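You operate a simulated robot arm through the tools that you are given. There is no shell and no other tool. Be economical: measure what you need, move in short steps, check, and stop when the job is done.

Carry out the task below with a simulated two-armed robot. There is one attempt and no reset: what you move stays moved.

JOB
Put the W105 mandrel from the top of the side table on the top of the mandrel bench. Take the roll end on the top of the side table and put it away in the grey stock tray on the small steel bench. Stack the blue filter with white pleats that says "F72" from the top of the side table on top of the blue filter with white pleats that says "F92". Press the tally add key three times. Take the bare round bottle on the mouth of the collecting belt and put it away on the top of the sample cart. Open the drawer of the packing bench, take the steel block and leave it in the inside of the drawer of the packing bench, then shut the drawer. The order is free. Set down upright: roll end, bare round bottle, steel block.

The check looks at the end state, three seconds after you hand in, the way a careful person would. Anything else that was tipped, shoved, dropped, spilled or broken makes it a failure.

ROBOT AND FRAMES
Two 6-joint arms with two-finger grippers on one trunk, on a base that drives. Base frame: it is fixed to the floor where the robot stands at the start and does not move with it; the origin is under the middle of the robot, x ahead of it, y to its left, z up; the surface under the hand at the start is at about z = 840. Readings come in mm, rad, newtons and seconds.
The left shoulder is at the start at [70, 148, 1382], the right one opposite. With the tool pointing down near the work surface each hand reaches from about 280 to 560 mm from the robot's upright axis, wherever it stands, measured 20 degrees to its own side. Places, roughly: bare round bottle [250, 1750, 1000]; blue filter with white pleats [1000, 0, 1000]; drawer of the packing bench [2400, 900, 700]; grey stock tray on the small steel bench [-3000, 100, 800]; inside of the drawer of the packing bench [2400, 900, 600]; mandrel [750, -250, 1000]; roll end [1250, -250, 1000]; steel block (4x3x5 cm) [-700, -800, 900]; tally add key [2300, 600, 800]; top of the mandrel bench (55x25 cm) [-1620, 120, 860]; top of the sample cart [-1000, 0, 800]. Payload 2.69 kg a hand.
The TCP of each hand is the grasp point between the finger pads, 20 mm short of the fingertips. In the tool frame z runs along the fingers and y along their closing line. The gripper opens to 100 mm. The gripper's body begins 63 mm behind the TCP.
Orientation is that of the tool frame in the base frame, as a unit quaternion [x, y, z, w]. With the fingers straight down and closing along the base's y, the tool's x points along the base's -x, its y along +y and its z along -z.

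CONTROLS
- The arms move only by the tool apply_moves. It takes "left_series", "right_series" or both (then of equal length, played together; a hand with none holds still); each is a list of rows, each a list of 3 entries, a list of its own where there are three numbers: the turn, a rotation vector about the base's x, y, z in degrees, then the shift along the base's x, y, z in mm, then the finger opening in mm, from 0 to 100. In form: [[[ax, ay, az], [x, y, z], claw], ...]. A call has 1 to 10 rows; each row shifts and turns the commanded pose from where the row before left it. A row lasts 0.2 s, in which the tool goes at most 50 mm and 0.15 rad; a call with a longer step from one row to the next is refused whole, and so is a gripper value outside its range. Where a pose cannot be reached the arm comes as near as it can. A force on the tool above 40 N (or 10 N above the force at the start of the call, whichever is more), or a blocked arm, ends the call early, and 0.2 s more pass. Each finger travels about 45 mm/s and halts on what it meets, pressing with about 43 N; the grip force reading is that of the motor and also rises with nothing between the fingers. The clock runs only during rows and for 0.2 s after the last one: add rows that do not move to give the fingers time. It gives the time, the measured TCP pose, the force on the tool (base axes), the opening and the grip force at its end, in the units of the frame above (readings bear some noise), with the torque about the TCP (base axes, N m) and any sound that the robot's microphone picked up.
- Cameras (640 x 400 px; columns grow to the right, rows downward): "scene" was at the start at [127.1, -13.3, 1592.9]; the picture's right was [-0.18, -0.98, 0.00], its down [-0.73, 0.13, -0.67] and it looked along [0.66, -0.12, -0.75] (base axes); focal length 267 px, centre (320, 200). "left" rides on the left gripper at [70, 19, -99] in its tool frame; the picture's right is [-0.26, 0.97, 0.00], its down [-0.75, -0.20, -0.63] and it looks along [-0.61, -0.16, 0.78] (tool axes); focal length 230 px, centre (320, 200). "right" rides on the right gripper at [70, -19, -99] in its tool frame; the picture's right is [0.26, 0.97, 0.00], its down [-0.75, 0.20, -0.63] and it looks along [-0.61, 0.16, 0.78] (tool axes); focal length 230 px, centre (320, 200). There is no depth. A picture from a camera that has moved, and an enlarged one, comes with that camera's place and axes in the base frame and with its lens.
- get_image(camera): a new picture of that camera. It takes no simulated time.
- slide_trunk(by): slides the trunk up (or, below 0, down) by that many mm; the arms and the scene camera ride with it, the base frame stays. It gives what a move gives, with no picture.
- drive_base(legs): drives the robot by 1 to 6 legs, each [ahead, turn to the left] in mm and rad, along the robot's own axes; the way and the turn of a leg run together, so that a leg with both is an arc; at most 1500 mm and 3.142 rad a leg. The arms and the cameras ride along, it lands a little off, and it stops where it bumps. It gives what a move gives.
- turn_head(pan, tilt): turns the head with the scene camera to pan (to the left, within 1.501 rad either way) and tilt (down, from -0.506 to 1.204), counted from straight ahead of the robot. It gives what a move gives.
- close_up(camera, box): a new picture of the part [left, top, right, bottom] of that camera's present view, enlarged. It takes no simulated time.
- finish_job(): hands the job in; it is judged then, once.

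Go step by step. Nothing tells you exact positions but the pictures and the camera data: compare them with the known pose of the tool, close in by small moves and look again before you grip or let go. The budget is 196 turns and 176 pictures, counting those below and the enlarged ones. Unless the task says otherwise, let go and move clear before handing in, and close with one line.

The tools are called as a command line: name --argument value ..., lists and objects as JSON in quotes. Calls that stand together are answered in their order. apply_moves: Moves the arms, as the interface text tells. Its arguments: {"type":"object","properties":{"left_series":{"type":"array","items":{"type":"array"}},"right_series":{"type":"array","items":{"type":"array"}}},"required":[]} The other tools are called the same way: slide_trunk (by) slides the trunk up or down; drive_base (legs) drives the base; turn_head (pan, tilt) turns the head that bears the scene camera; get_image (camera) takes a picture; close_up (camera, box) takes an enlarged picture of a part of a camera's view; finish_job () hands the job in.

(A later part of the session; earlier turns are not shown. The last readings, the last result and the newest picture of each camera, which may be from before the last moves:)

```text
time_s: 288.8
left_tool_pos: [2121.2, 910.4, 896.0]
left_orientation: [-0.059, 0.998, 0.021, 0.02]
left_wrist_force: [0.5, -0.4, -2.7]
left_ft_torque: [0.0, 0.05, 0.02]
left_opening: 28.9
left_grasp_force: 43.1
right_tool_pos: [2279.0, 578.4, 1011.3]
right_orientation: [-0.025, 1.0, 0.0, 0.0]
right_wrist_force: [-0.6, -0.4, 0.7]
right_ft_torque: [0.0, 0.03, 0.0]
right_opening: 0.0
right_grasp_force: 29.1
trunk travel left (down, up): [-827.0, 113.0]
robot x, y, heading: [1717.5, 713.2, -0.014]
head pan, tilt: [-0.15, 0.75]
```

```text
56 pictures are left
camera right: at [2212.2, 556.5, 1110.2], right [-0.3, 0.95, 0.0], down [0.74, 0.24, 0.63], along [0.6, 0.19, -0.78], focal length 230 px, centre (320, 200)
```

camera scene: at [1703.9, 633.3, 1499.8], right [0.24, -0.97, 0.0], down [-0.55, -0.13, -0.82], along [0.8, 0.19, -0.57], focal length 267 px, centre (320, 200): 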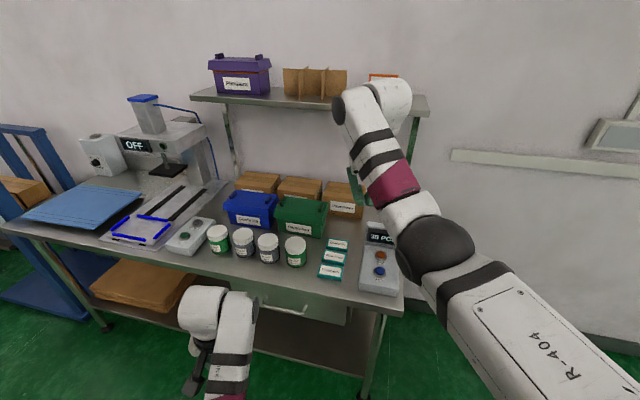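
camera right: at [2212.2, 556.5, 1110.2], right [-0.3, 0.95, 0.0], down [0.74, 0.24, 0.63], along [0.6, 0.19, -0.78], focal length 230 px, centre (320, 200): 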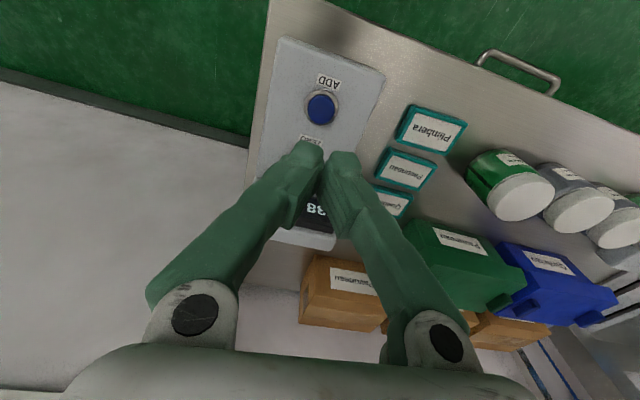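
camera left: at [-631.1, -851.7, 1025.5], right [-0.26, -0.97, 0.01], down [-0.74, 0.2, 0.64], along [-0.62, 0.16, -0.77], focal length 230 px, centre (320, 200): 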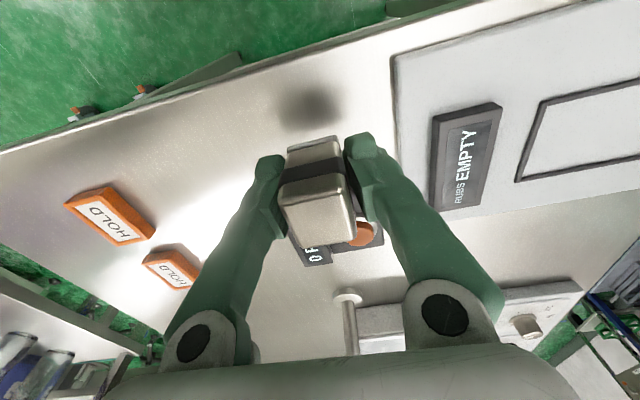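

Display reads 38: tally done. The drawer handle bar triangulates to ≈(2180,868,710), y 800–940. I back away to prepare a horizontal, vertical-closing grip with the right hand.

drive_base --legs '[[-60, 0]]'

drive_base --legs '[[0, -0.5]]'

drive_base --legs '[[-330, 0]]'

drive_base --legs '[[0, 0.5]]'

apply_moves --right_series '[[[0, -8.5, 0], [0, 0, 0], 40], [[0, -8.5, 0], [0, 0, 0], 40], [[0, -8.5, 0], [0, 0, 0], 40], [[0, -8.5, 0], [0, 0, 0], 40], [[0, -8.5, 0], [0, 0, 0], 40], [[0, -8.5, 0], [0, 0, 0], 40], [[0, -8.5, 0], [0, 0, 0], 40]]'

```text
time_s: 289.8
left_tool_pos: [2070.3, 911.9, 891.4]
left_orientation: [-0.06, 0.998, 0.021, 0.014]
left_wrist_force: [0.8, -0.4, -3.2]
left_ft_torque: [0.02, 0.06, -0.01]
left_opening: 28.7
left_grasp_force: 43.4
right_tool_pos: [2230.8, 581.4, 1005.5]
right_orientation: [-0.026, 1.0, 0.0, -0.004]
right_wrist_force: [0.8, -0.8, -0.5]
right_ft_torque: [0.02, 0.07, 0.0]
right_opening: 0.1
right_grasp_force: 29.8
trunk travel left (down, up): [-827.0, 113.0]
robot x, y, heading: [1653.5, 716.4, -0.012]
head pan, tilt: [-0.15, 0.75]
```

```text
time_s: 291.6
left_tool_pos: [2105.5, 691.6, 895.1]
left_orientation: [0.19, 0.981, 0.015, 0.022]
left_wrist_force: [0.0, 0.4, -2.1]
left_ft_torque: [0.06, 0.01, 0.0]
left_opening: 29.0
left_grasp_force: 43.3
right_tool_pos: [2088.0, 322.7, 1011.5]
right_orientation: [0.226, 0.974, -0.002, -0.001]
right_wrist_force: [0.7, 0.3, 1.0]
right_ft_torque: [0.0, 0.02, -0.01]
right_opening: 0.2
right_grasp_force: 29.1
trunk travel left (down, up): [-827.0, 113.0]
robot x, y, heading: [1654.4, 714.7, -0.519]
head pan, tilt: [-0.15, 0.75]
```

```text
time_s: 293.8
left_tool_pos: [1815.9, 851.7, 893.5]
left_orientation: [0.195, 0.981, 0.016, 0.021]
left_wrist_force: [-0.8, -0.3, -2.4]
left_ft_torque: [0.01, -0.03, 0.0]
left_opening: 28.9
left_grasp_force: 42.8
right_tool_pos: [1793.6, 483.9, 1009.8]
right_orientation: [0.23, 0.973, 0.0, -0.001]
right_wrist_force: [0.2, -0.7, -0.4]
right_ft_torque: [0.03, 0.04, -0.02]
right_opening: 0.2
right_grasp_force: 29.3
trunk travel left (down, up): [-827.0, 113.0]
robot x, y, heading: [1361.8, 880.9, -0.528]
head pan, tilt: [-0.15, 0.75]
```

```text
time_s: 295.6
left_tool_pos: [1770.1, 1073.5, 892.6]
left_orientation: [-0.054, 0.998, 0.019, 0.014]
left_wrist_force: [0.9, 1.0, -2.6]
left_ft_torque: [-0.02, 0.0, -0.02]
left_opening: 28.9
left_grasp_force: 42.7
right_tool_pos: [1930.1, 739.7, 1011.0]
right_orientation: [-0.019, 1.0, 0.0, 0.0]
right_wrist_force: [-0.4, -0.1, -0.3]
right_ft_torque: [0.01, 0.04, -0.03]
right_opening: 0.0
right_grasp_force: 29.6
trunk travel left (down, up): [-827.0, 113.0]
robot x, y, heading: [1358.2, 878.8, -0.023]
head pan, tilt: [-0.15, 0.75]
```

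```text
time_s: 297.1
left_tool_pos: [1769.8, 1071.4, 892.7]
left_orientation: [-0.055, 0.998, 0.021, 0.014]
left_wrist_force: [1.2, -0.4, -2.8]
left_ft_torque: [-0.02, -0.01, 0.0]
left_opening: 28.7
left_grasp_force: 43.1
right_tool_pos: [1945.0, 666.3, 1031.2]
right_orientation: [-0.028, 0.875, -0.098, 0.474]
right_wrist_force: [-0.1, -1.0, 0.5]
right_ft_torque: [0.04, 0.01, -0.01]
right_opening: 40.2
right_grasp_force: 0.1
trunk travel left (down, up): [-827.0, 113.0]
robot x, y, heading: [1363.9, 878.1, -0.021]
head pan, tilt: [-0.15, 0.75]
stopped in row 7 (right hand): the arm was blocked; the commanded pose is now the measured one
```

Same wrist limit as before; raise the hand, lower the trunk, and continue.

apply_moves --right_series '[[[0, 0, 2], [5, 12, 25], 40], [[0, 0, 2], [5, 15, 25], 40], [[0, 0, 2], [5, 15, 25], 40], [[0, 0, 2], [5, 15, 25], 40]]'

slide_trunk --by -240

apply_moves --right_series '[[[0, -6, 0], [0, 4, 0], 40], [[0, -6, 0], [0, 4, 0], 40], [[0, -6, 0], [0, 4, 0], 40], [[0, -6, 0], [0, 0, 0], 40], [[0, -6, 0], [0, 0, 0], 40], [[0, -2, 0], [0, 0, 0], 40]]'

```text
time_s: 298.1
left_tool_pos: [1769.8, 1073.7, 892.7]
left_orientation: [-0.055, 0.998, 0.021, 0.013]
left_wrist_force: [1.1, 0.3, -3.1]
left_ft_torque: [0.03, 0.03, 0.03]
left_opening: 28.8
left_grasp_force: 43.1
right_tool_pos: [1966.4, 724.8, 1130.5]
right_orientation: [-0.09, 0.871, -0.064, 0.478]
right_wrist_force: [0.2, 0.7, -0.5]
right_ft_torque: [0.05, 0.0, 0.02]
right_opening: 39.9
right_grasp_force: 0.1
trunk travel left (down, up): [-827.0, 113.0]
robot x, y, heading: [1368.2, 878.9, -0.027]
head pan, tilt: [-0.15, 0.75]
```

```text
time_s: 300.6
left_tool_pos: [1768.7, 1073.5, 651.7]
left_orientation: [-0.055, 0.998, 0.02, 0.014]
left_wrist_force: [-0.7, -0.3, -3.3]
left_ft_torque: [0.0, -0.01, -0.01]
left_opening: 28.9
left_grasp_force: 43.1
right_tool_pos: [1965.5, 725.4, 891.2]
right_orientation: [-0.089, 0.871, -0.064, 0.479]
right_wrist_force: [-0.1, -0.3, -0.2]
right_ft_torque: [-0.01, 0.02, -0.03]
right_opening: 40.0
right_grasp_force: 0.0
trunk travel left (down, up): [-587.0, 353.0]
robot x, y, heading: [1369.6, 881.5, -0.026]
head pan, tilt: [-0.15, 0.75]
```

```text
time_s: 301.6
left_tool_pos: [1770.8, 1073.1, 651.6]
left_orientation: [-0.055, 0.998, 0.021, 0.012]
left_wrist_force: [0.2, -0.2, -3.0]
left_ft_torque: [0.0, -0.03, 0.03]
left_opening: 28.9
left_grasp_force: 43.0
right_tool_pos: [1976.5, 684.5, 912.6]
right_orientation: [-0.095, 0.747, -0.155, 0.64]
right_wrist_force: [-1.0, 0.1, 0.1]
right_ft_torque: [0.05, 0.01, -0.02]
right_opening: 39.9
right_grasp_force: 0.1
trunk travel left (down, up): [-587.0, 353.0]
robot x, y, heading: [1368.7, 881.8, -0.028]
head pan, tilt: [-0.15, 0.75]
stopped in row 4 (right hand): the arm was blocked; the commanded pose is now the measured one
```

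Now roll the hand −70° about its pointing axis so the fingers close vertically.

apply_moves --right_series '[[[-7.9, 0, 0.8], [0, 0, 0], 40], [[-7.9, 0, 0.8], [0, 0, 0], 40], [[-7.9, 0, 0.8], [0, 0, 0], 40], [[-7.9, 0, 0.8], [0, 0, 0], 40], [[-7.9, 0, 0.8], [0, 0, 0], 40], [[-7.9, 0, 0.8], [0, 0, 0], 40], [[-7.9, 0, 0.8], [0, 0, 0], 40], [[-7.9, 0, 0.8], [0, 0, 0], 40], [[-6, 0, 0.8], [0, 0, 0], 40]]'

```text
time_s: 303.6
left_tool_pos: [1768.3, 1074.4, 652.5]
left_orientation: [-0.055, 0.998, 0.02, 0.014]
left_wrist_force: [0.2, -0.6, -2.9]
left_ft_torque: [0.01, 0.01, 0.02]
left_opening: 28.9
left_grasp_force: 43.1
right_tool_pos: [1977.8, 686.5, 914.6]
right_orientation: [-0.485, 0.518, -0.515, 0.481]
right_wrist_force: [0.2, -0.7, -0.2]
right_ft_torque: [-0.02, 0.03, 0.02]
right_opening: 40.1
right_grasp_force: 0.0
trunk travel left (down, up): [-587.0, 353.0]
robot x, y, heading: [1364.4, 881.3, -0.023]
head pan, tilt: [-0.15, 0.75]
```

Orientation is now right (pointing +x, closing vertically). I shift the base left/forward so the handle is in line.

drive_base --legs '[[0, 0.9]]'

drive_base --legs '[[215, 0]]'

drive_base --legs '[[0, -0.87]]'

slide_trunk --by -204

get_image --camera "right"

get_image --camera "scene"

```text
time_s: 306.3
left_tool_pos: [1461.5, 1317.0, 650.2]
left_orientation: [-0.488, 0.873, 0.022, 0.002]
left_wrist_force: [0.6, 0.1, -2.3]
left_ft_torque: [0.0, 0.0, 0.01]
left_opening: 28.7
left_grasp_force: 43.2
right_tool_pos: [1897.0, 1240.5, 912.4]
right_orientation: [0.664, -0.255, 0.254, -0.656]
right_wrist_force: [0.6, -0.2, 0.3]
right_ft_torque: [-0.01, 0.01, 0.01]
right_opening: 40.0
right_grasp_force: 0.1
trunk travel left (down, up): [-587.0, 353.0]
robot x, y, heading: [1365.4, 882.1, 0.879]
head pan, tilt: [-0.15, 0.75]
```

```text
time_s: 308.0
left_tool_pos: [1600.4, 1483.6, 650.2]
left_orientation: [-0.486, 0.873, 0.022, 0.001]
left_wrist_force: [-0.5, 0.4, -2.2]
left_ft_torque: [0.0, 0.04, 0.02]
left_opening: 28.8
left_grasp_force: 43.2
right_tool_pos: [2035.2, 1407.0, 912.0]
right_orientation: [0.664, -0.255, 0.254, -0.655]
right_wrist_force: [-0.7, 0.2, -0.1]
right_ft_torque: [0.04, 0.01, -0.01]
right_opening: 39.9
right_grasp_force: 0.1
trunk travel left (down, up): [-587.0, 353.0]
robot x, y, heading: [1502.8, 1049.3, 0.877]
head pan, tilt: [-0.15, 0.75]
```

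```text
time_s: 310.7
left_tool_pos: [1901.6, 1250.1, 649.9]
left_orientation: [-0.067, 0.998, 0.02, 0.01]
left_wrist_force: [0.2, -0.1, -2.0]
left_ft_torque: [0.01, 0.03, 0.0]
left_opening: 29.1
left_grasp_force: 43.0
right_tool_pos: [2118.6, 864.4, 913.3]
right_orientation: [-0.49, 0.513, -0.511, 0.485]
right_wrist_force: [-0.4, -0.3, 0.6]
right_ft_torque: [0.0, 0.0, -0.01]
right_opening: 40.0
right_grasp_force: 0.1
trunk travel left (down, up): [-587.0, 353.0]
robot x, y, heading: [1504.3, 1048.5, -0.003]
head pan, tilt: [-0.15, 0.75]
```

```text
time_s: 312.9
left_tool_pos: [1902.3, 1249.1, 446.6]
left_orientation: [-0.066, 0.998, 0.019, 0.011]
left_wrist_force: [-0.3, 0.2, -3.5]
left_ft_torque: [0.01, 0.01, 0.01]
left_opening: 28.9
left_grasp_force: 43.5
right_tool_pos: [2117.6, 864.0, 709.8]
right_orientation: [-0.491, 0.513, -0.511, 0.484]
right_wrist_force: [0.2, 0.2, -0.6]
right_ft_torque: [0.03, -0.01, -0.01]
right_opening: 39.9
right_grasp_force: 0.1
trunk travel left (down, up): [-383.0, 557.0]
robot x, y, heading: [1501.1, 1047.2, -0.002]
head pan, tilt: [-0.15, 0.75]
```

```text
55 pictures are left
camera right: at [2016.9, 798.6, 728.5], right [-0.02, -0.26, -0.97], down [-0.59, 0.78, -0.2], along [0.8, 0.57, -0.17], focal length 230 px, centre (320, 200)
```

right: 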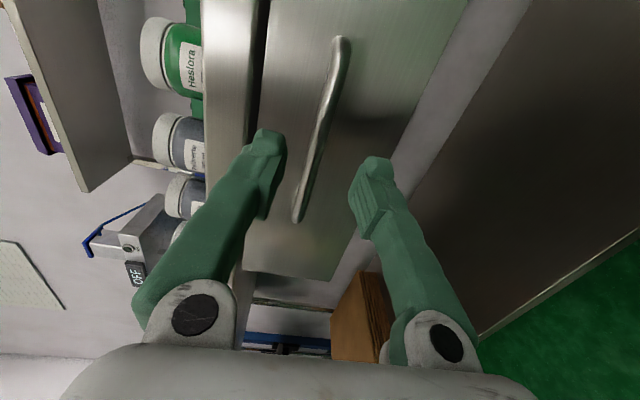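

```text
54 pictures are left
camera scene: at [1634.6, 1035.6, 1043.0], right [-0.15, -0.99, 0.0], down [-0.67, 0.1, -0.73], along [0.72, -0.11, -0.68], focal length 267 px, centre (320, 200)
```

scene: 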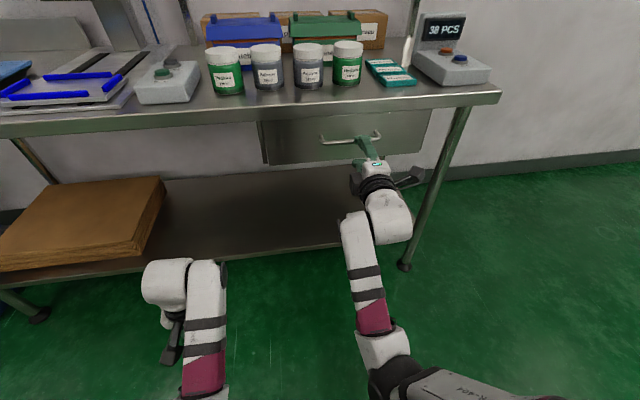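

The hand is level with the bar (z≈709). Advance toward it.

apply_moves --right_series '[[[0, 0, 0.7], [15, 0, 0], 40], [[0, 0, 0.7], [15, 1, 0], 40], [[0, 0, 0.7], [15, 1, 0], 40], [[0, 0, 0], [5, 0, 0], 40], [[0, 0, 0], [0, 0, 0], 40]]'

get_image --camera "right"

```text
time_s: 314.1
left_tool_pos: [1901.7, 1247.9, 446.7]
left_orientation: [-0.066, 0.998, 0.019, 0.01]
left_wrist_force: [-0.1, -1.3, -2.7]
left_ft_torque: [-0.03, 0.03, -0.02]
left_opening: 28.6
left_grasp_force: 43.2
right_tool_pos: [2168.6, 864.5, 707.6]
right_orientation: [-0.499, 0.505, -0.501, 0.494]
right_wrist_force: [0.2, -0.2, 0.1]
right_ft_torque: [-0.04, 0.01, 0.04]
right_opening: 40.1
right_grasp_force: 0.1
trunk travel left (down, up): [-383.0, 557.0]
robot x, y, heading: [1506.0, 1051.0, -0.003]
head pan, tilt: [-0.15, 0.75]
```

```text
53 pictures are left
camera right: at [2069.0, 796.1, 727.5], right [-0.01, -0.26, -0.97], down [-0.62, 0.76, -0.2], along [0.78, 0.6, -0.17], focal length 230 px, centre (320, 200)
```

right: 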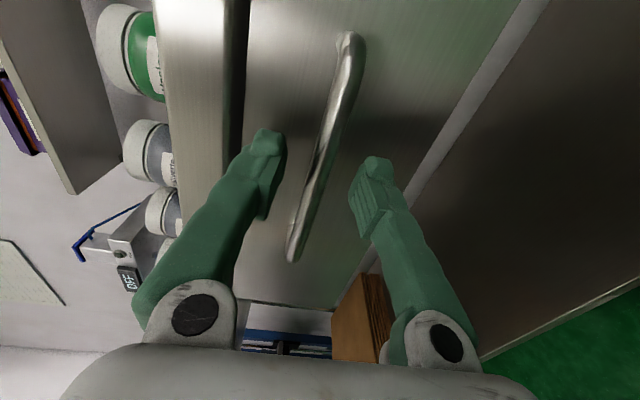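

The bar is ~10 mm beyond the TCP. Advance 7 mm and close on it.

apply_moves --right_series '[[[0, 0, 0], [7, 0, 2], 40], [[0, 0, 0], [0, 0, 0], 25], [[0, 0, 0], [0, 0, 0], 10], [[0, 0, 0], [0, 0, 0], 4], [[0, 0, 0], [0, 0, 0], 4], [[0, 0, 0], [0, 0, 0], 4]]'

```text
time_s: 315.5
left_tool_pos: [1900.5, 1248.2, 447.1]
left_orientation: [-0.067, 0.998, 0.019, 0.01]
left_wrist_force: [0.4, -0.1, -3.9]
left_ft_torque: [-0.01, 0.02, -0.01]
left_opening: 28.9
left_grasp_force: 42.5
right_tool_pos: [2175.4, 865.8, 710.7]
right_orientation: [-0.499, 0.505, -0.501, 0.495]
right_wrist_force: [0.8, -0.2, -0.5]
right_ft_torque: [0.06, 0.02, 0.05]
right_opening: 5.9
right_grasp_force: 32.9
trunk travel left (down, up): [-383.0, 557.0]
robot x, y, heading: [1504.2, 1048.9, -0.002]
head pan, tilt: [-0.15, 0.75]
```

Gripped something 6 mm thick (the bar). Squeeze fully and pull back a little to test.

apply_moves --right_series '[[[0, 0, 0], [0, 0, 0], 0], [[0, 0, 0], [0, 0, 0], 0], [[0, 0, 0], [-10, 0, 0], 0], [[0, 0, 0], [-15, 0, 0], 0], [[0, 0, 0], [-15, 0, 0], 0]]'

get_image --camera "right"

```text
time_s: 316.7
left_tool_pos: [1901.8, 1249.0, 446.6]
left_orientation: [-0.066, 0.998, 0.018, 0.01]
left_wrist_force: [0.2, 0.2, -2.7]
left_ft_torque: [-0.01, 0.03, 0.01]
left_opening: 28.9
left_grasp_force: 43.2
right_tool_pos: [2135.6, 867.4, 709.6]
right_orientation: [-0.501, 0.505, -0.5, 0.494]
right_wrist_force: [-1.2, 4.4, -0.5]
right_ft_torque: [0.12, -0.05, -0.13]
right_opening: 6.1
right_grasp_force: 32.7
trunk travel left (down, up): [-383.0, 557.0]
robot x, y, heading: [1498.5, 1048.0, 0.001]
head pan, tilt: [-0.15, 0.75]
```

```text
52 pictures are left
camera right: at [2036.2, 796.7, 729.2], right [-0.01, -0.26, -0.97], down [-0.62, 0.76, -0.2], along [0.78, 0.6, -0.17], focal length 230 px, centre (320, 200)
```

right: 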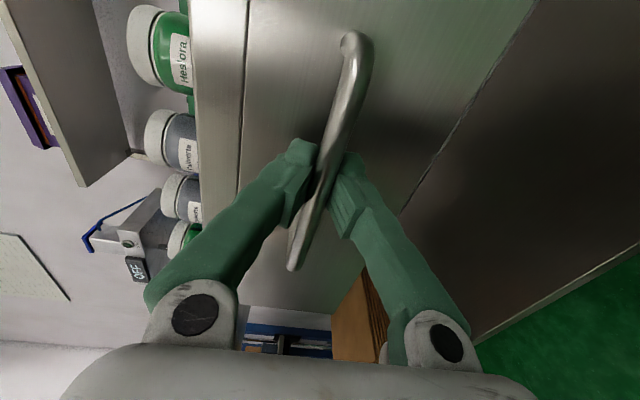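

The drawer is opening. Pull further by reversing 100 mm.

apply_moves --right_series '[[[0, 0, 0], [-15, 0, 0], 0], [[0, 0, 0], [-15, 0, 0], 0], [[0, 0, 0], [-10, 0, 0], 0]]'

drive_base --legs '[[-100, 0]]'

get_image --camera "scene"

```text
time_s: 317.4
left_tool_pos: [1903.2, 1255.8, 440.6]
left_orientation: [-0.07, 0.997, 0.03, 0.02]
left_wrist_force: [-0.4, 0.8, -2.8]
left_ft_torque: [0.01, 0.02, 0.0]
left_opening: 28.7
left_grasp_force: 42.7
right_tool_pos: [2108.8, 866.3, 710.3]
right_orientation: [0.51, -0.502, 0.5, -0.488]
right_wrist_force: [-2.1, 7.6, -21.2]
right_ft_torque: [0.58, 0.11, -0.04]
right_opening: 5.8
right_grasp_force: 32.2
trunk travel left (down, up): [-383.0, 557.0]
robot x, y, heading: [1502.4, 1047.4, 0.002]
head pan, tilt: [-0.15, 0.75]
stopped in row 3 (right hand): the force on the tool passed its limit at 46 N (the readings are from after the stop); the commanded pose is now the measured one
```

```text
time_s: 318.5
left_tool_pos: [1828.8, 1259.1, 444.5]
left_orientation: [-0.07, 0.997, 0.034, 0.022]
left_wrist_force: [0.5, 0.7, -3.4]
left_ft_torque: [-0.01, 0.01, 0.02]
left_opening: 29.0
left_grasp_force: 43.3
right_tool_pos: [2033.5, 864.5, 711.0]
right_orientation: [0.513, -0.503, 0.497, -0.487]
right_wrist_force: [-0.4, 3.1, -3.8]
right_ft_torque: [0.71, 0.04, -0.08]
right_opening: 6.1
right_grasp_force: 32.4
trunk travel left (down, up): [-383.0, 557.0]
robot x, y, heading: [1428.4, 1046.4, 0.011]
head pan, tilt: [-0.15, 0.75]
stopped in leg 1: the force on the tool passed its limit at 41 N (the readings are from after the stop); the commanded pose is now the measured one
```

```text
51 pictures are left
camera scene: at [1561.7, 1037.0, 1043.2], right [-0.14, -0.99, 0.0], down [-0.68, 0.1, -0.73], along [0.72, -0.1, -0.68], focal length 267 px, centre (320, 200)
```

scene: 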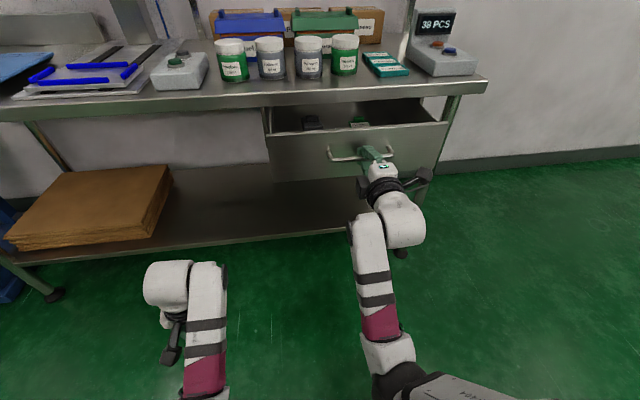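

The drawer is open ~145 mm, with items inside at the back. Release the handle, back off slightly and look into it.

apply_moves --right_series '[[[0, 0, 0], [0, 0, 0], 15], [[0, 0, 0], [0, 0, 0], 40], [[0, 0, 0], [0, 0, 0], 40], [[0, 0, 0], [-30, 0, 0], 40], [[0, 0, 0], [-30, 0, 0], 40]]'

close_up --camera "scene" --box '[250, 80, 450, 200]'

```text
time_s: 319.7
left_tool_pos: [1829.4, 1258.6, 442.3]
left_orientation: [-0.069, 0.997, 0.034, 0.022]
left_wrist_force: [0.0, 0.5, -3.8]
left_ft_torque: [-0.03, 0.03, -0.01]
left_opening: 29.0
left_grasp_force: 42.8
right_tool_pos: [1975.6, 822.4, 720.5]
right_orientation: [0.533, -0.465, 0.558, -0.434]
right_wrist_force: [-0.1, 0.2, -0.1]
right_ft_torque: [-0.03, 0.0, -0.03]
right_opening: 39.9
right_grasp_force: 0.0
trunk travel left (down, up): [-383.0, 557.0]
robot x, y, heading: [1432.8, 1045.3, 0.005]
head pan, tilt: [-0.15, 0.75]
stopped in row 5 (right hand): the arm was blocked; the commanded pose is now the measured one
```

```text
3.20 times, centred on (350, 140) of scene
camera zoom: at [1561.7, 1036.8, 1043.0], right [-0.15, -0.99, 0.0], down [-0.68, 0.1, -0.73], along [0.72, -0.11, -0.68], focal length 854 px, centre (224, 392)
```

zoom: 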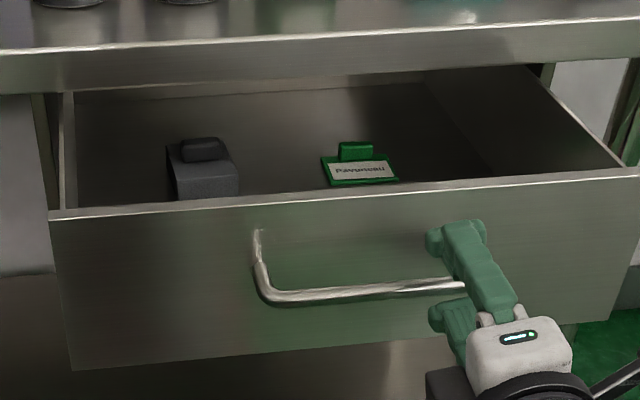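

The drawer is open ~180 mm, with free space at the front. I back off, raise the trunk and reposition for the left hand to lower the block in.

drive_base --legs '[[-40, 0]]'

slide_trunk --by 357

drive_base --legs '[[0, -1.05]]'

drive_base --legs '[[400, 0]]'

drive_base --legs '[[0, 1.05]]'

turn_head --pan 0.35 --tilt 0.85

get_image --camera "scene"

```text
time_s: 320.6
left_tool_pos: [1789.4, 1257.7, 443.8]
left_orientation: [-0.069, 0.997, 0.034, 0.022]
left_wrist_force: [0.0, -0.6, -2.0]
left_ft_torque: [0.03, 0.0, -0.02]
left_opening: 28.8
left_grasp_force: 42.9
right_tool_pos: [1934.8, 823.9, 721.8]
right_orientation: [0.533, -0.463, 0.559, -0.435]
right_wrist_force: [0.5, 0.0, 0.0]
right_ft_torque: [0.05, -0.02, 0.01]
right_opening: 40.0
right_grasp_force: 0.1
trunk travel left (down, up): [-383.0, 557.0]
robot x, y, heading: [1388.1, 1049.7, 0.005]
head pan, tilt: [-0.15, 0.75]
```

```text
time_s: 324.1
left_tool_pos: [1788.9, 1258.4, 800.6]
left_orientation: [-0.068, 0.997, 0.035, 0.022]
left_wrist_force: [0.1, -0.5, -2.0]
left_ft_torque: [-0.02, 0.01, -0.01]
left_opening: 28.9
left_grasp_force: 43.0
right_tool_pos: [1936.0, 823.3, 1078.4]
right_orientation: [0.532, -0.463, 0.559, -0.436]
right_wrist_force: [0.7, 0.9, -0.2]
right_ft_torque: [-0.02, -0.01, 0.02]
right_opening: 40.2
right_grasp_force: 0.0
trunk travel left (down, up): [-740.0, 200.0]
robot x, y, heading: [1388.4, 1049.1, 0.004]
head pan, tilt: [-0.15, 0.75]
```

```text
time_s: 327.1
left_tool_pos: [1774.0, 809.6, 798.9]
left_orientation: [0.436, 0.899, 0.019, 0.036]
left_wrist_force: [0.5, 0.4, -2.9]
left_ft_torque: [0.0, 0.02, 0.0]
left_opening: 28.8
left_grasp_force: 43.1
right_tool_pos: [1472.3, 463.5, 1078.0]
right_orientation: [0.231, -0.667, 0.702, -0.099]
right_wrist_force: [-1.0, -0.1, -0.8]
right_ft_torque: [0.04, 0.0, -0.03]
right_opening: 39.8
right_grasp_force: 0.1
trunk travel left (down, up): [-740.0, 200.0]
robot x, y, heading: [1389.0, 1046.8, -1.039]
head pan, tilt: [-0.15, 0.75]
```

```text
time_s: 329.6
left_tool_pos: [1974.1, 469.8, 799.9]
left_orientation: [0.435, 0.899, 0.019, 0.036]
left_wrist_force: [0.1, -0.4, -2.8]
left_ft_torque: [0.02, 0.05, -0.01]
left_opening: 29.1
left_grasp_force: 43.1
right_tool_pos: [1671.8, 122.6, 1080.0]
right_orientation: [0.232, -0.667, 0.701, -0.099]
right_wrist_force: [0.1, 0.8, 0.4]
right_ft_torque: [-0.02, -0.02, 0.01]
right_opening: 39.9
right_grasp_force: 0.0
trunk travel left (down, up): [-740.0, 200.0]
robot x, y, heading: [1588.4, 708.4, -1.037]
head pan, tilt: [-0.15, 0.75]
```

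```text
time_s: 332.6
left_tool_pos: [1990.6, 919.9, 800.3]
left_orientation: [-0.07, 0.997, 0.034, 0.022]
left_wrist_force: [-0.2, 0.8, -2.6]
left_ft_torque: [-0.02, 0.01, 0.0]
left_opening: 29.1
left_grasp_force: 43.3
right_tool_pos: [2138.7, 484.5, 1078.2]
right_orientation: [0.534, -0.462, 0.558, -0.436]
right_wrist_force: [0.4, 0.6, -0.4]
right_ft_torque: [0.0, 0.04, -0.01]
right_opening: 39.8
right_grasp_force: 0.1
trunk travel left (down, up): [-740.0, 200.0]
robot x, y, heading: [1590.7, 707.8, 0.007]
head pan, tilt: [-0.15, 0.75]
```

```text
time_s: 333.6
left_tool_pos: [1988.6, 919.4, 799.9]
left_orientation: [-0.07, 0.997, 0.034, 0.022]
left_wrist_force: [0.0, 0.3, -2.9]
left_ft_torque: [0.0, 0.05, 0.01]
left_opening: 29.0
left_grasp_force: 42.8
right_tool_pos: [2138.3, 485.3, 1077.8]
right_orientation: [0.533, -0.463, 0.558, -0.435]
right_wrist_force: [0.4, 0.5, -0.6]
right_ft_torque: [0.0, 0.0, 0.01]
right_opening: 40.2
right_grasp_force: 0.0
trunk travel left (down, up): [-740.0, 200.0]
robot x, y, heading: [1590.3, 704.9, 0.007]
head pan, tilt: [0.351, 0.85]
```

```text
49 pictures are left
camera scene: at [1713.6, 736.1, 1392.0], right [0.35, -0.94, 0.0], down [-0.7, -0.26, -0.66], along [0.62, 0.23, -0.75], focal length 267 px, centre (320, 200)
```

scene: 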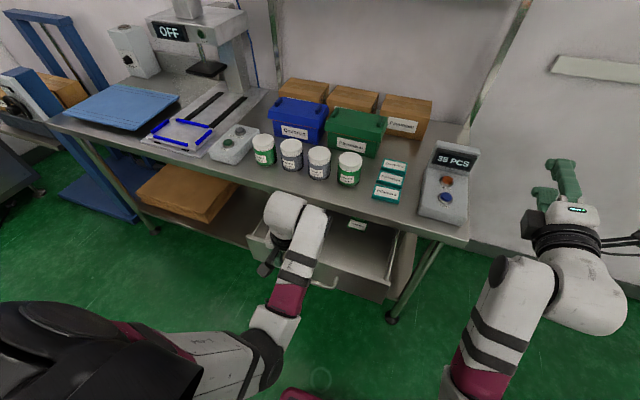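

close_up --camera "scene" --box '[240, 190, 420, 310]'

get_image --camera "left"

```text
3.33 times, centred on (330, 250) of scene
camera zoom: at [1713.6, 736.1, 1392.0], right [0.35, -0.94, 0.0], down [-0.7, -0.26, -0.66], along [0.62, 0.23, -0.75], focal length 889 px, centre (287, 33)
```

zoom: 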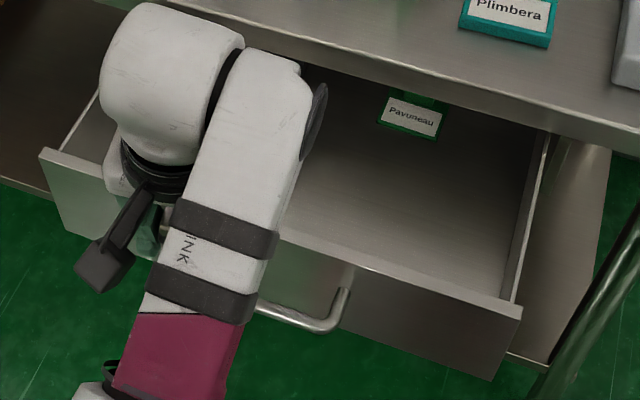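

```text
47 pictures are left
camera left: at [1915.1, 921.4, 896.5], right [0.12, 0.99, 0.08], down [0.75, -0.14, 0.65], along [0.65, -0.02, -0.76], focal length 230 px, centre (320, 200)
```

left: 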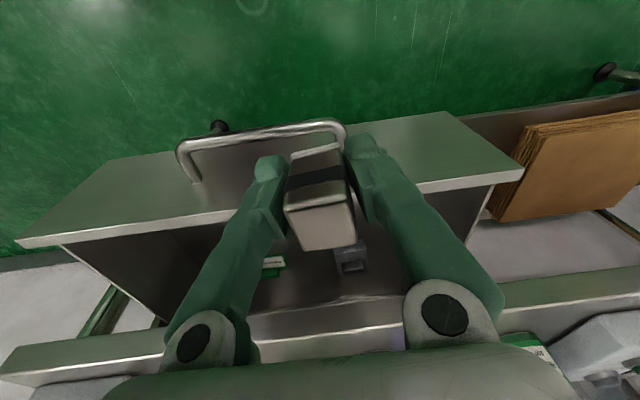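

Drawer front panel at x≈2035, top z≈763, floor ≈640. I level the left hand, raise it, and move over the free spot (2125,890).

apply_moves --left_series '[[[-1.4, 0.7, -2.7], [0, 0, 25], 22], [[-1.4, 0.7, -2.7], [20, -5, 5], 22], [[-1.3, 0.8, -2.7], [38, -8, 0], 22], [[0, 0, 0], [40, -8, 0], 22], [[0, 0, 0], [38, -8, 0], 22], [[0, 0, 0], [0, 0, 0], 22]]'

get_image --camera "left"

close_up --camera "scene" --box '[240, 150, 440, 310]'

```text
time_s: 335.0
left_tool_pos: [2131.7, 883.5, 802.2]
left_orientation: [0.0, 1.0, -0.001, 0.004]
left_wrist_force: [-0.4, 0.6, -2.2]
left_ft_torque: [0.0, -0.02, -0.01]
left_opening: 29.2
left_grasp_force: 43.0
left hand out of reach, approached as far as the arm can: row 1, 2
right_tool_pos: [2136.8, 484.6, 1077.9]
right_orientation: [0.533, -0.462, 0.559, -0.436]
right_wrist_force: [-0.1, 0.1, 0.0]
right_ft_torque: [0.02, -0.03, -0.03]
right_opening: 39.8
right_grasp_force: 0.1
trunk travel left (down, up): [-740.0, 200.0]
robot x, y, heading: [1592.5, 705.5, 0.01]
head pan, tilt: [0.351, 0.85]
```

```text
46 pictures are left
camera left: at [2062.1, 902.3, 900.5], right [0.26, 0.97, 0.0], down [0.75, -0.2, 0.64], along [0.61, -0.16, -0.77], focal length 230 px, centre (320, 200)
```

left: 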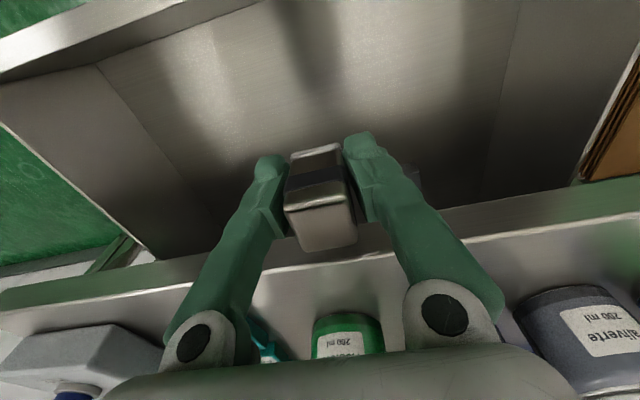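

```text
2.50 times, centred on (340, 230) of scene
camera zoom: at [1713.0, 736.6, 1392.0], right [0.35, -0.94, 0.0], down [-0.7, -0.26, -0.66], along [0.62, 0.23, -0.75], focal length 667 px, centre (270, 125)
```

zoom: 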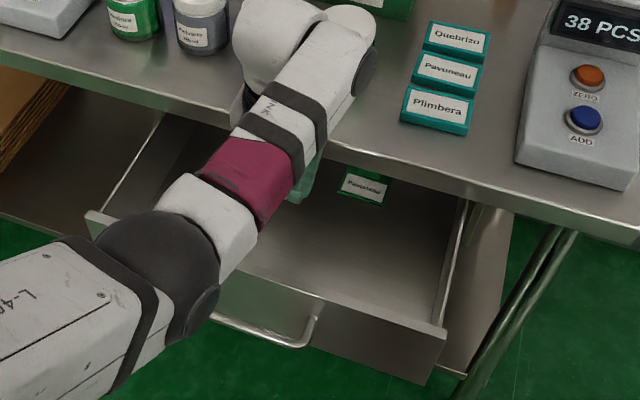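

Clear space below. Lower into the drawer with the arm.

apply_moves --left_series '[[[0, 0, 0], [-4, 0, -30], 22], [[0, 0, 0], [-2, 0, -30], 22], [[0, 0, 0], [0, 0, -30], 22], [[0, 0, 0], [0, 0, -20], 22], [[0, 0, 0], [0, 0, -5], 22], [[0, 0, 0], [0, 0, 0], 22]]'

close_up --camera "scene" --box '[240, 150, 440, 310]'

```text
time_s: 336.4
left_tool_pos: [2116.9, 887.2, 690.7]
left_orientation: [0.001, 1.0, -0.002, 0.003]
left_wrist_force: [-0.1, 0.3, -3.4]
left_ft_torque: [0.01, 0.04, 0.02]
left_opening: 28.8
left_grasp_force: 42.6
left hand out of reach, approached as far as the arm can: row 4
right_tool_pos: [2137.7, 485.5, 1078.2]
right_orientation: [0.533, -0.463, 0.559, -0.435]
right_wrist_force: [-0.7, -0.4, -0.1]
right_ft_torque: [0.01, 0.01, -0.02]
right_opening: 40.0
right_grasp_force: 0.1
trunk travel left (down, up): [-740.0, 200.0]
robot x, y, heading: [1592.2, 709.6, 0.011]
head pan, tilt: [0.351, 0.85]
```

```text
2.50 times, centred on (340, 230) of scene
camera zoom: at [1714.0, 736.2, 1391.9], right [0.35, -0.94, 0.0], down [-0.7, -0.26, -0.66], along [0.62, 0.23, -0.75], focal length 667 px, centre (270, 125)
```

zoom: 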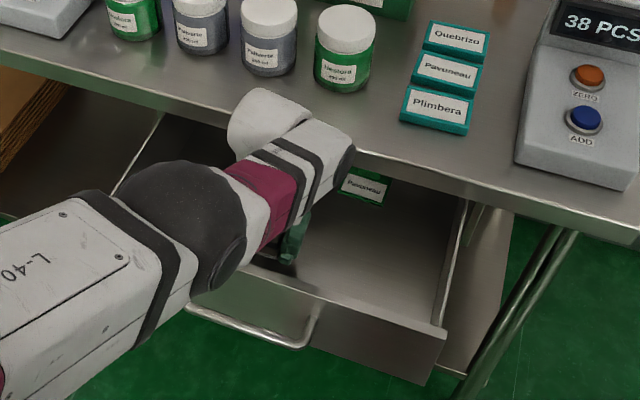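

Advance the base 15 mm for reach, then lower in small steps.

drive_base --legs '[[15, 0]]'

apply_moves --left_series '[[[0, 0, 0], [-3, 0, -6], 22], [[0, 0, 0], [0, 0, -5], 22], [[0, 0, 0], [0, 0, -3], 22], [[0, 0, 0], [0, 0, 0], 22]]'

apply_moves --left_series '[[[0, 0, 0], [0, 0, -3], 22], [[0, 0, 0], [0, 0, -3], 22], [[0, 0, 0], [0, 0, 0], 22]]'

```text
time_s: 337.1
left_tool_pos: [2129.8, 887.7, 693.0]
left_orientation: [0.0, 1.0, -0.002, 0.004]
left_wrist_force: [-0.8, 0.7, -3.1]
left_ft_torque: [-0.01, -0.01, -0.02]
left_opening: 28.7
left_grasp_force: 43.1
right_tool_pos: [2148.7, 484.9, 1079.9]
right_orientation: [0.532, -0.462, 0.559, -0.437]
right_wrist_force: [-0.3, -0.5, 0.5]
right_ft_torque: [0.01, -0.01, 0.03]
right_opening: 40.1
right_grasp_force: 0.1
trunk travel left (down, up): [-740.0, 200.0]
robot x, y, heading: [1607.1, 705.9, 0.007]
head pan, tilt: [0.351, 0.85]
```

```text
time_s: 338.1
left_tool_pos: [2124.4, 889.8, 680.8]
left_orientation: [0.0, 1.0, -0.001, 0.003]
left_wrist_force: [-0.4, 1.5, -2.4]
left_ft_torque: [0.01, 0.0, -0.01]
left_opening: 28.9
left_grasp_force: 42.8
left hand out of reach, approached as far as the arm can: row 2
right_tool_pos: [2152.5, 485.1, 1079.1]
right_orientation: [0.533, -0.462, 0.559, -0.436]
right_wrist_force: [0.9, -0.1, -0.3]
right_ft_torque: [0.0, 0.01, 0.01]
right_opening: 39.8
right_grasp_force: 0.1
trunk travel left (down, up): [-740.0, 200.0]
robot x, y, heading: [1604.2, 706.7, 0.007]
head pan, tilt: [0.351, 0.85]
```

```text
time_s: 338.9
left_tool_pos: [2121.7, 892.8, 678.2]
left_orientation: [0.0, 1.0, -0.003, 0.003]
left_wrist_force: [0.6, 0.3, -3.1]
left_ft_torque: [0.03, 0.03, -0.01]
left_opening: 28.8
left_grasp_force: 42.8
left hand out of reach, approached as far as the arm can: row 2
right_tool_pos: [2151.7, 484.8, 1078.2]
right_orientation: [0.534, -0.463, 0.557, -0.436]
right_wrist_force: [-0.6, 0.3, 0.1]
right_ft_torque: [-0.01, 0.0, 0.02]
right_opening: 39.9
right_grasp_force: 0.0
trunk travel left (down, up): [-740.0, 200.0]
robot x, y, heading: [1604.8, 710.1, 0.011]
head pan, tilt: [0.351, 0.85]
```

Use the trunk for the last millimetres.

slide_trunk --by -7

slide_trunk --by -4

slide_trunk --by -3

slide_trunk --by -3

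```text
time_s: 339.5
left_tool_pos: [2121.7, 892.9, 670.2]
left_orientation: [0.0, 1.0, -0.002, 0.003]
left_wrist_force: [-0.5, -0.6, -3.4]
left_ft_torque: [0.0, -0.01, 0.0]
left_opening: 28.8
left_grasp_force: 43.0
right_tool_pos: [2153.2, 485.3, 1070.7]
right_orientation: [0.534, -0.462, 0.558, -0.436]
right_wrist_force: [0.0, 0.3, -0.6]
right_ft_torque: [0.01, 0.01, 0.02]
right_opening: 40.0
right_grasp_force: 0.0
trunk travel left (down, up): [-733.0, 207.0]
robot x, y, heading: [1602.9, 709.9, 0.007]
head pan, tilt: [0.351, 0.85]
```

```text
time_s: 340.0
left_tool_pos: [2121.1, 891.6, 670.4]
left_orientation: [0.0, 1.0, 0.0, 0.005]
left_wrist_force: [1.3, 2.1, 20.3]
left_ft_torque: [0.16, 2.13, -0.22]
left_opening: 28.9
left_grasp_force: 43.0
right_tool_pos: [2149.9, 484.2, 1069.3]
right_orientation: [0.532, -0.461, 0.56, -0.437]
right_wrist_force: [-0.5, 0.0, 0.6]
right_ft_torque: [-0.01, -0.02, 0.03]
right_opening: 40.0
right_grasp_force: 0.2
trunk travel left (down, up): [-729.0, 211.0]
robot x, y, heading: [1605.2, 706.2, 0.006]
head pan, tilt: [0.351, 0.85]
```

```text
time_s: 340.5
left_tool_pos: [2124.8, 892.6, 670.3]
left_orientation: [0.0, 1.0, 0.001, 0.006]
left_wrist_force: [-0.6, -2.1, 20.8]
left_ft_torque: [0.49, 1.98, 0.16]
left_opening: 28.7
left_grasp_force: 43.5
right_tool_pos: [2150.6, 483.4, 1066.3]
right_orientation: [0.532, -0.463, 0.558, -0.437]
right_wrist_force: [-0.2, 0.2, 0.1]
right_ft_torque: [-0.01, 0.0, -0.01]
right_opening: 40.0
right_grasp_force: 0.1
trunk travel left (down, up): [-727.0, 213.0]
robot x, y, heading: [1606.6, 707.0, 0.006]
head pan, tilt: [0.351, 0.85]
stopped: the force on the tool passed its limit at 42 N (the readings are from after the stop); the commanded pose is now the measured one
```

```text
time_s: 341.1
left_tool_pos: [2127.6, 892.1, 671.3]
left_orientation: [0.002, 1.0, 0.004, 0.008]
left_wrist_force: [-2.4, -2.4, 25.5]
left_ft_torque: [0.62, 2.32, 0.3]
left_opening: 29.0
left_grasp_force: 42.5
right_tool_pos: [2150.4, 483.3, 1063.6]
right_orientation: [0.532, -0.463, 0.559, -0.436]
right_wrist_force: [0.4, 0.0, 0.4]
right_ft_torque: [-0.02, 0.01, 0.0]
right_opening: 39.9
right_grasp_force: 0.2
trunk travel left (down, up): [-724.0, 216.0]
robot x, y, heading: [1606.9, 705.9, 0.008]
head pan, tilt: [0.351, 0.85]
stopped: the force on the tool passed its limit at 42 N (the readings are from after the stop); the commanded pose is now the measured one
```

The torque shows the gripper's camera bracket is resting on the drawer's front panel, not the block on the floor. I rise, yaw 45° so the bracket clears the panel, then lower again.

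apply_moves --left_series '[[[0, 0, 0], [0, 0, 12], 22], [[0, 0, 0], [0, 0, 15], 22], [[0, 0, -8], [0, 0, 5], 22], [[0, 0, -8], [0, 0, 0], 22], [[0, 0, -8], [0, 0, 0], 22], [[0, 0, -8], [0, 0, 0], 22], [[0, 0, -8], [0, 0, 0], 22], [[0, 0, -8], [0, 0, 0], 22]]'

get_image --camera "left"

```text
time_s: 342.9
left_tool_pos: [2126.6, 893.4, 698.8]
left_orientation: [0.409, 0.912, -0.001, 0.006]
left_wrist_force: [-0.1, 1.2, -2.6]
left_ft_torque: [0.03, -0.01, 0.0]
left_opening: 28.9
left_grasp_force: 43.2
right_tool_pos: [2153.3, 485.0, 1062.9]
right_orientation: [0.533, -0.463, 0.558, -0.436]
right_wrist_force: [0.6, 0.1, 0.9]
right_ft_torque: [-0.02, -0.03, -0.01]
right_opening: 39.8
right_grasp_force: 0.0
trunk travel left (down, up): [-724.0, 216.0]
robot x, y, heading: [1607.2, 704.4, 0.009]
head pan, tilt: [0.351, 0.85]
```

```text
43 pictures are left
camera left: at [2094.1, 959.5, 797.4], right [0.89, 0.45, 0.01], down [0.34, -0.69, 0.64], along [0.29, -0.57, -0.77], focal length 230 px, centre (320, 200)
```

left: 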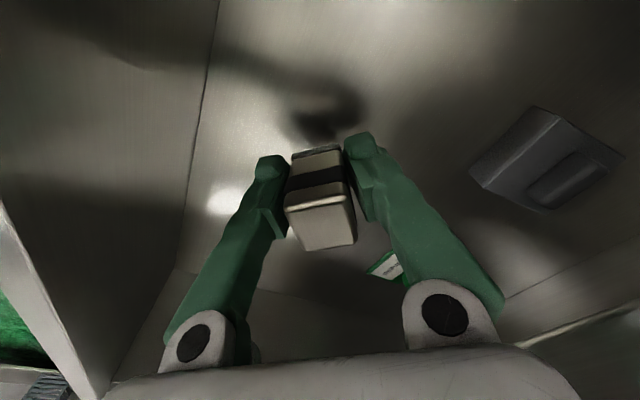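

The bracket is now inside the opening. Lower again.

apply_moves --left_series '[[[0, 0, 0], [0, 0, -15], 22], [[0, 0, 0], [0, 0, -10], 22], [[0, 0, 0], [0, 0, -4], 22], [[0, 0, 0], [0, 0, 0], 22]]'

slide_trunk --by -3

slide_trunk --by -3

```text
time_s: 343.9
left_tool_pos: [2126.7, 894.2, 669.8]
left_orientation: [0.409, 0.912, -0.001, 0.007]
left_wrist_force: [-0.6, -0.8, -3.0]
left_ft_torque: [0.01, -0.02, 0.0]
left_opening: 28.9
left_grasp_force: 42.9
right_tool_pos: [2152.6, 486.1, 1062.4]
right_orientation: [0.534, -0.463, 0.558, -0.435]
right_wrist_force: [0.1, -1.6, 0.2]
right_ft_torque: [-0.01, 0.0, -0.02]
right_opening: 40.2
right_grasp_force: 0.0
trunk travel left (down, up): [-724.0, 216.0]
robot x, y, heading: [1603.5, 711.0, 0.004]
head pan, tilt: [0.351, 0.85]
```

```text
time_s: 344.4
left_tool_pos: [2126.4, 894.4, 667.7]
left_orientation: [0.409, 0.913, 0.0, 0.008]
left_wrist_force: [0.5, 0.5, 4.2]
left_ft_torque: [-0.15, -0.03, 0.01]
left_opening: 28.8
left_grasp_force: 43.0
right_tool_pos: [2151.2, 485.0, 1061.1]
right_orientation: [0.533, -0.462, 0.559, -0.436]
right_wrist_force: [-0.3, 0.1, 0.3]
right_ft_torque: [-0.01, 0.02, 0.0]
right_opening: 40.2
right_grasp_force: 0.0
trunk travel left (down, up): [-721.0, 219.0]
robot x, y, heading: [1603.9, 706.2, 0.003]
head pan, tilt: [0.351, 0.85]
```

```text
time_s: 344.9
left_tool_pos: [2126.6, 894.5, 667.6]
left_orientation: [0.408, 0.913, 0.001, 0.009]
left_wrist_force: [1.4, 2.6, 20.8]
left_ft_torque: [0.04, 0.16, -0.01]
left_opening: 28.8
left_grasp_force: 42.8
right_tool_pos: [2149.6, 484.6, 1058.9]
right_orientation: [0.533, -0.461, 0.56, -0.436]
right_wrist_force: [0.1, -0.4, -0.9]
right_ft_torque: [0.0, -0.01, 0.01]
right_opening: 40.0
right_grasp_force: 0.1
trunk travel left (down, up): [-718.0, 222.0]
robot x, y, heading: [1605.8, 709.7, 0.009]
head pan, tilt: [0.351, 0.85]
```

The block is on the drawer floor (no offset torque). Ease off, open, and lift out.

slide_trunk --by 3

apply_moves --left_series '[[[0, 0, 0], [0, 0, 0], 32], [[0, 0, 0], [0, 0, 0], 45], [[0, 0, 0], [0, 0, 0], 60], [[0, 0, 0], [0, 0, 0], 60], [[0, 0, 0], [0, 0, 20], 60], [[0, 0, 0], [0, 0, 40], 60], [[0, 0, 0], [0, 0, 45], 60], [[0, 0, 0], [0, 0, 45], 60]]'

get_image --camera "left"

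```text
time_s: 345.4
left_tool_pos: [2125.1, 893.1, 667.0]
left_orientation: [0.408, 0.913, -0.001, 0.008]
left_wrist_force: [0.7, 2.8, 11.4]
left_ft_torque: [0.03, -0.34, 0.07]
left_opening: 29.0
left_grasp_force: 42.8
right_tool_pos: [2149.5, 484.4, 1060.5]
right_orientation: [0.533, -0.462, 0.559, -0.436]
right_wrist_force: [0.3, 0.0, 0.9]
right_ft_torque: [0.01, 0.02, 0.02]
right_opening: 40.2
right_grasp_force: 0.0
trunk travel left (down, up): [-721.0, 219.0]
robot x, y, heading: [1606.4, 706.5, 0.011]
head pan, tilt: [0.351, 0.85]
```

```text
time_s: 347.2
left_tool_pos: [2124.0, 894.8, 817.0]
left_orientation: [0.408, 0.913, -0.001, 0.006]
left_wrist_force: [0.4, -0.7, 0.2]
left_ft_torque: [0.02, 0.01, 0.04]
left_opening: 59.9
left_grasp_force: 0.1
right_tool_pos: [2151.3, 484.9, 1060.7]
right_orientation: [0.533, -0.462, 0.559, -0.436]
right_wrist_force: [0.0, -0.2, 0.8]
right_ft_torque: [0.01, -0.01, 0.05]
right_opening: 40.0
right_grasp_force: 0.0
trunk travel left (down, up): [-721.0, 219.0]
robot x, y, heading: [1606.1, 706.6, 0.004]
head pan, tilt: [0.351, 0.85]
```

```text
42 pictures are left
camera left: at [2091.9, 960.1, 915.4], right [0.89, 0.45, 0.01], down [0.34, -0.69, 0.64], along [0.29, -0.57, -0.77], focal length 230 px, centre (320, 200)
```

left: 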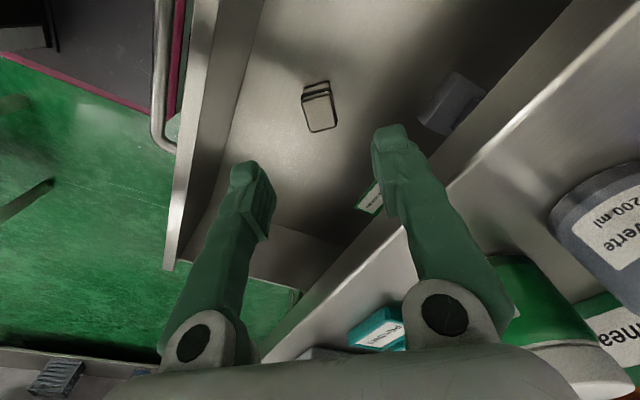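

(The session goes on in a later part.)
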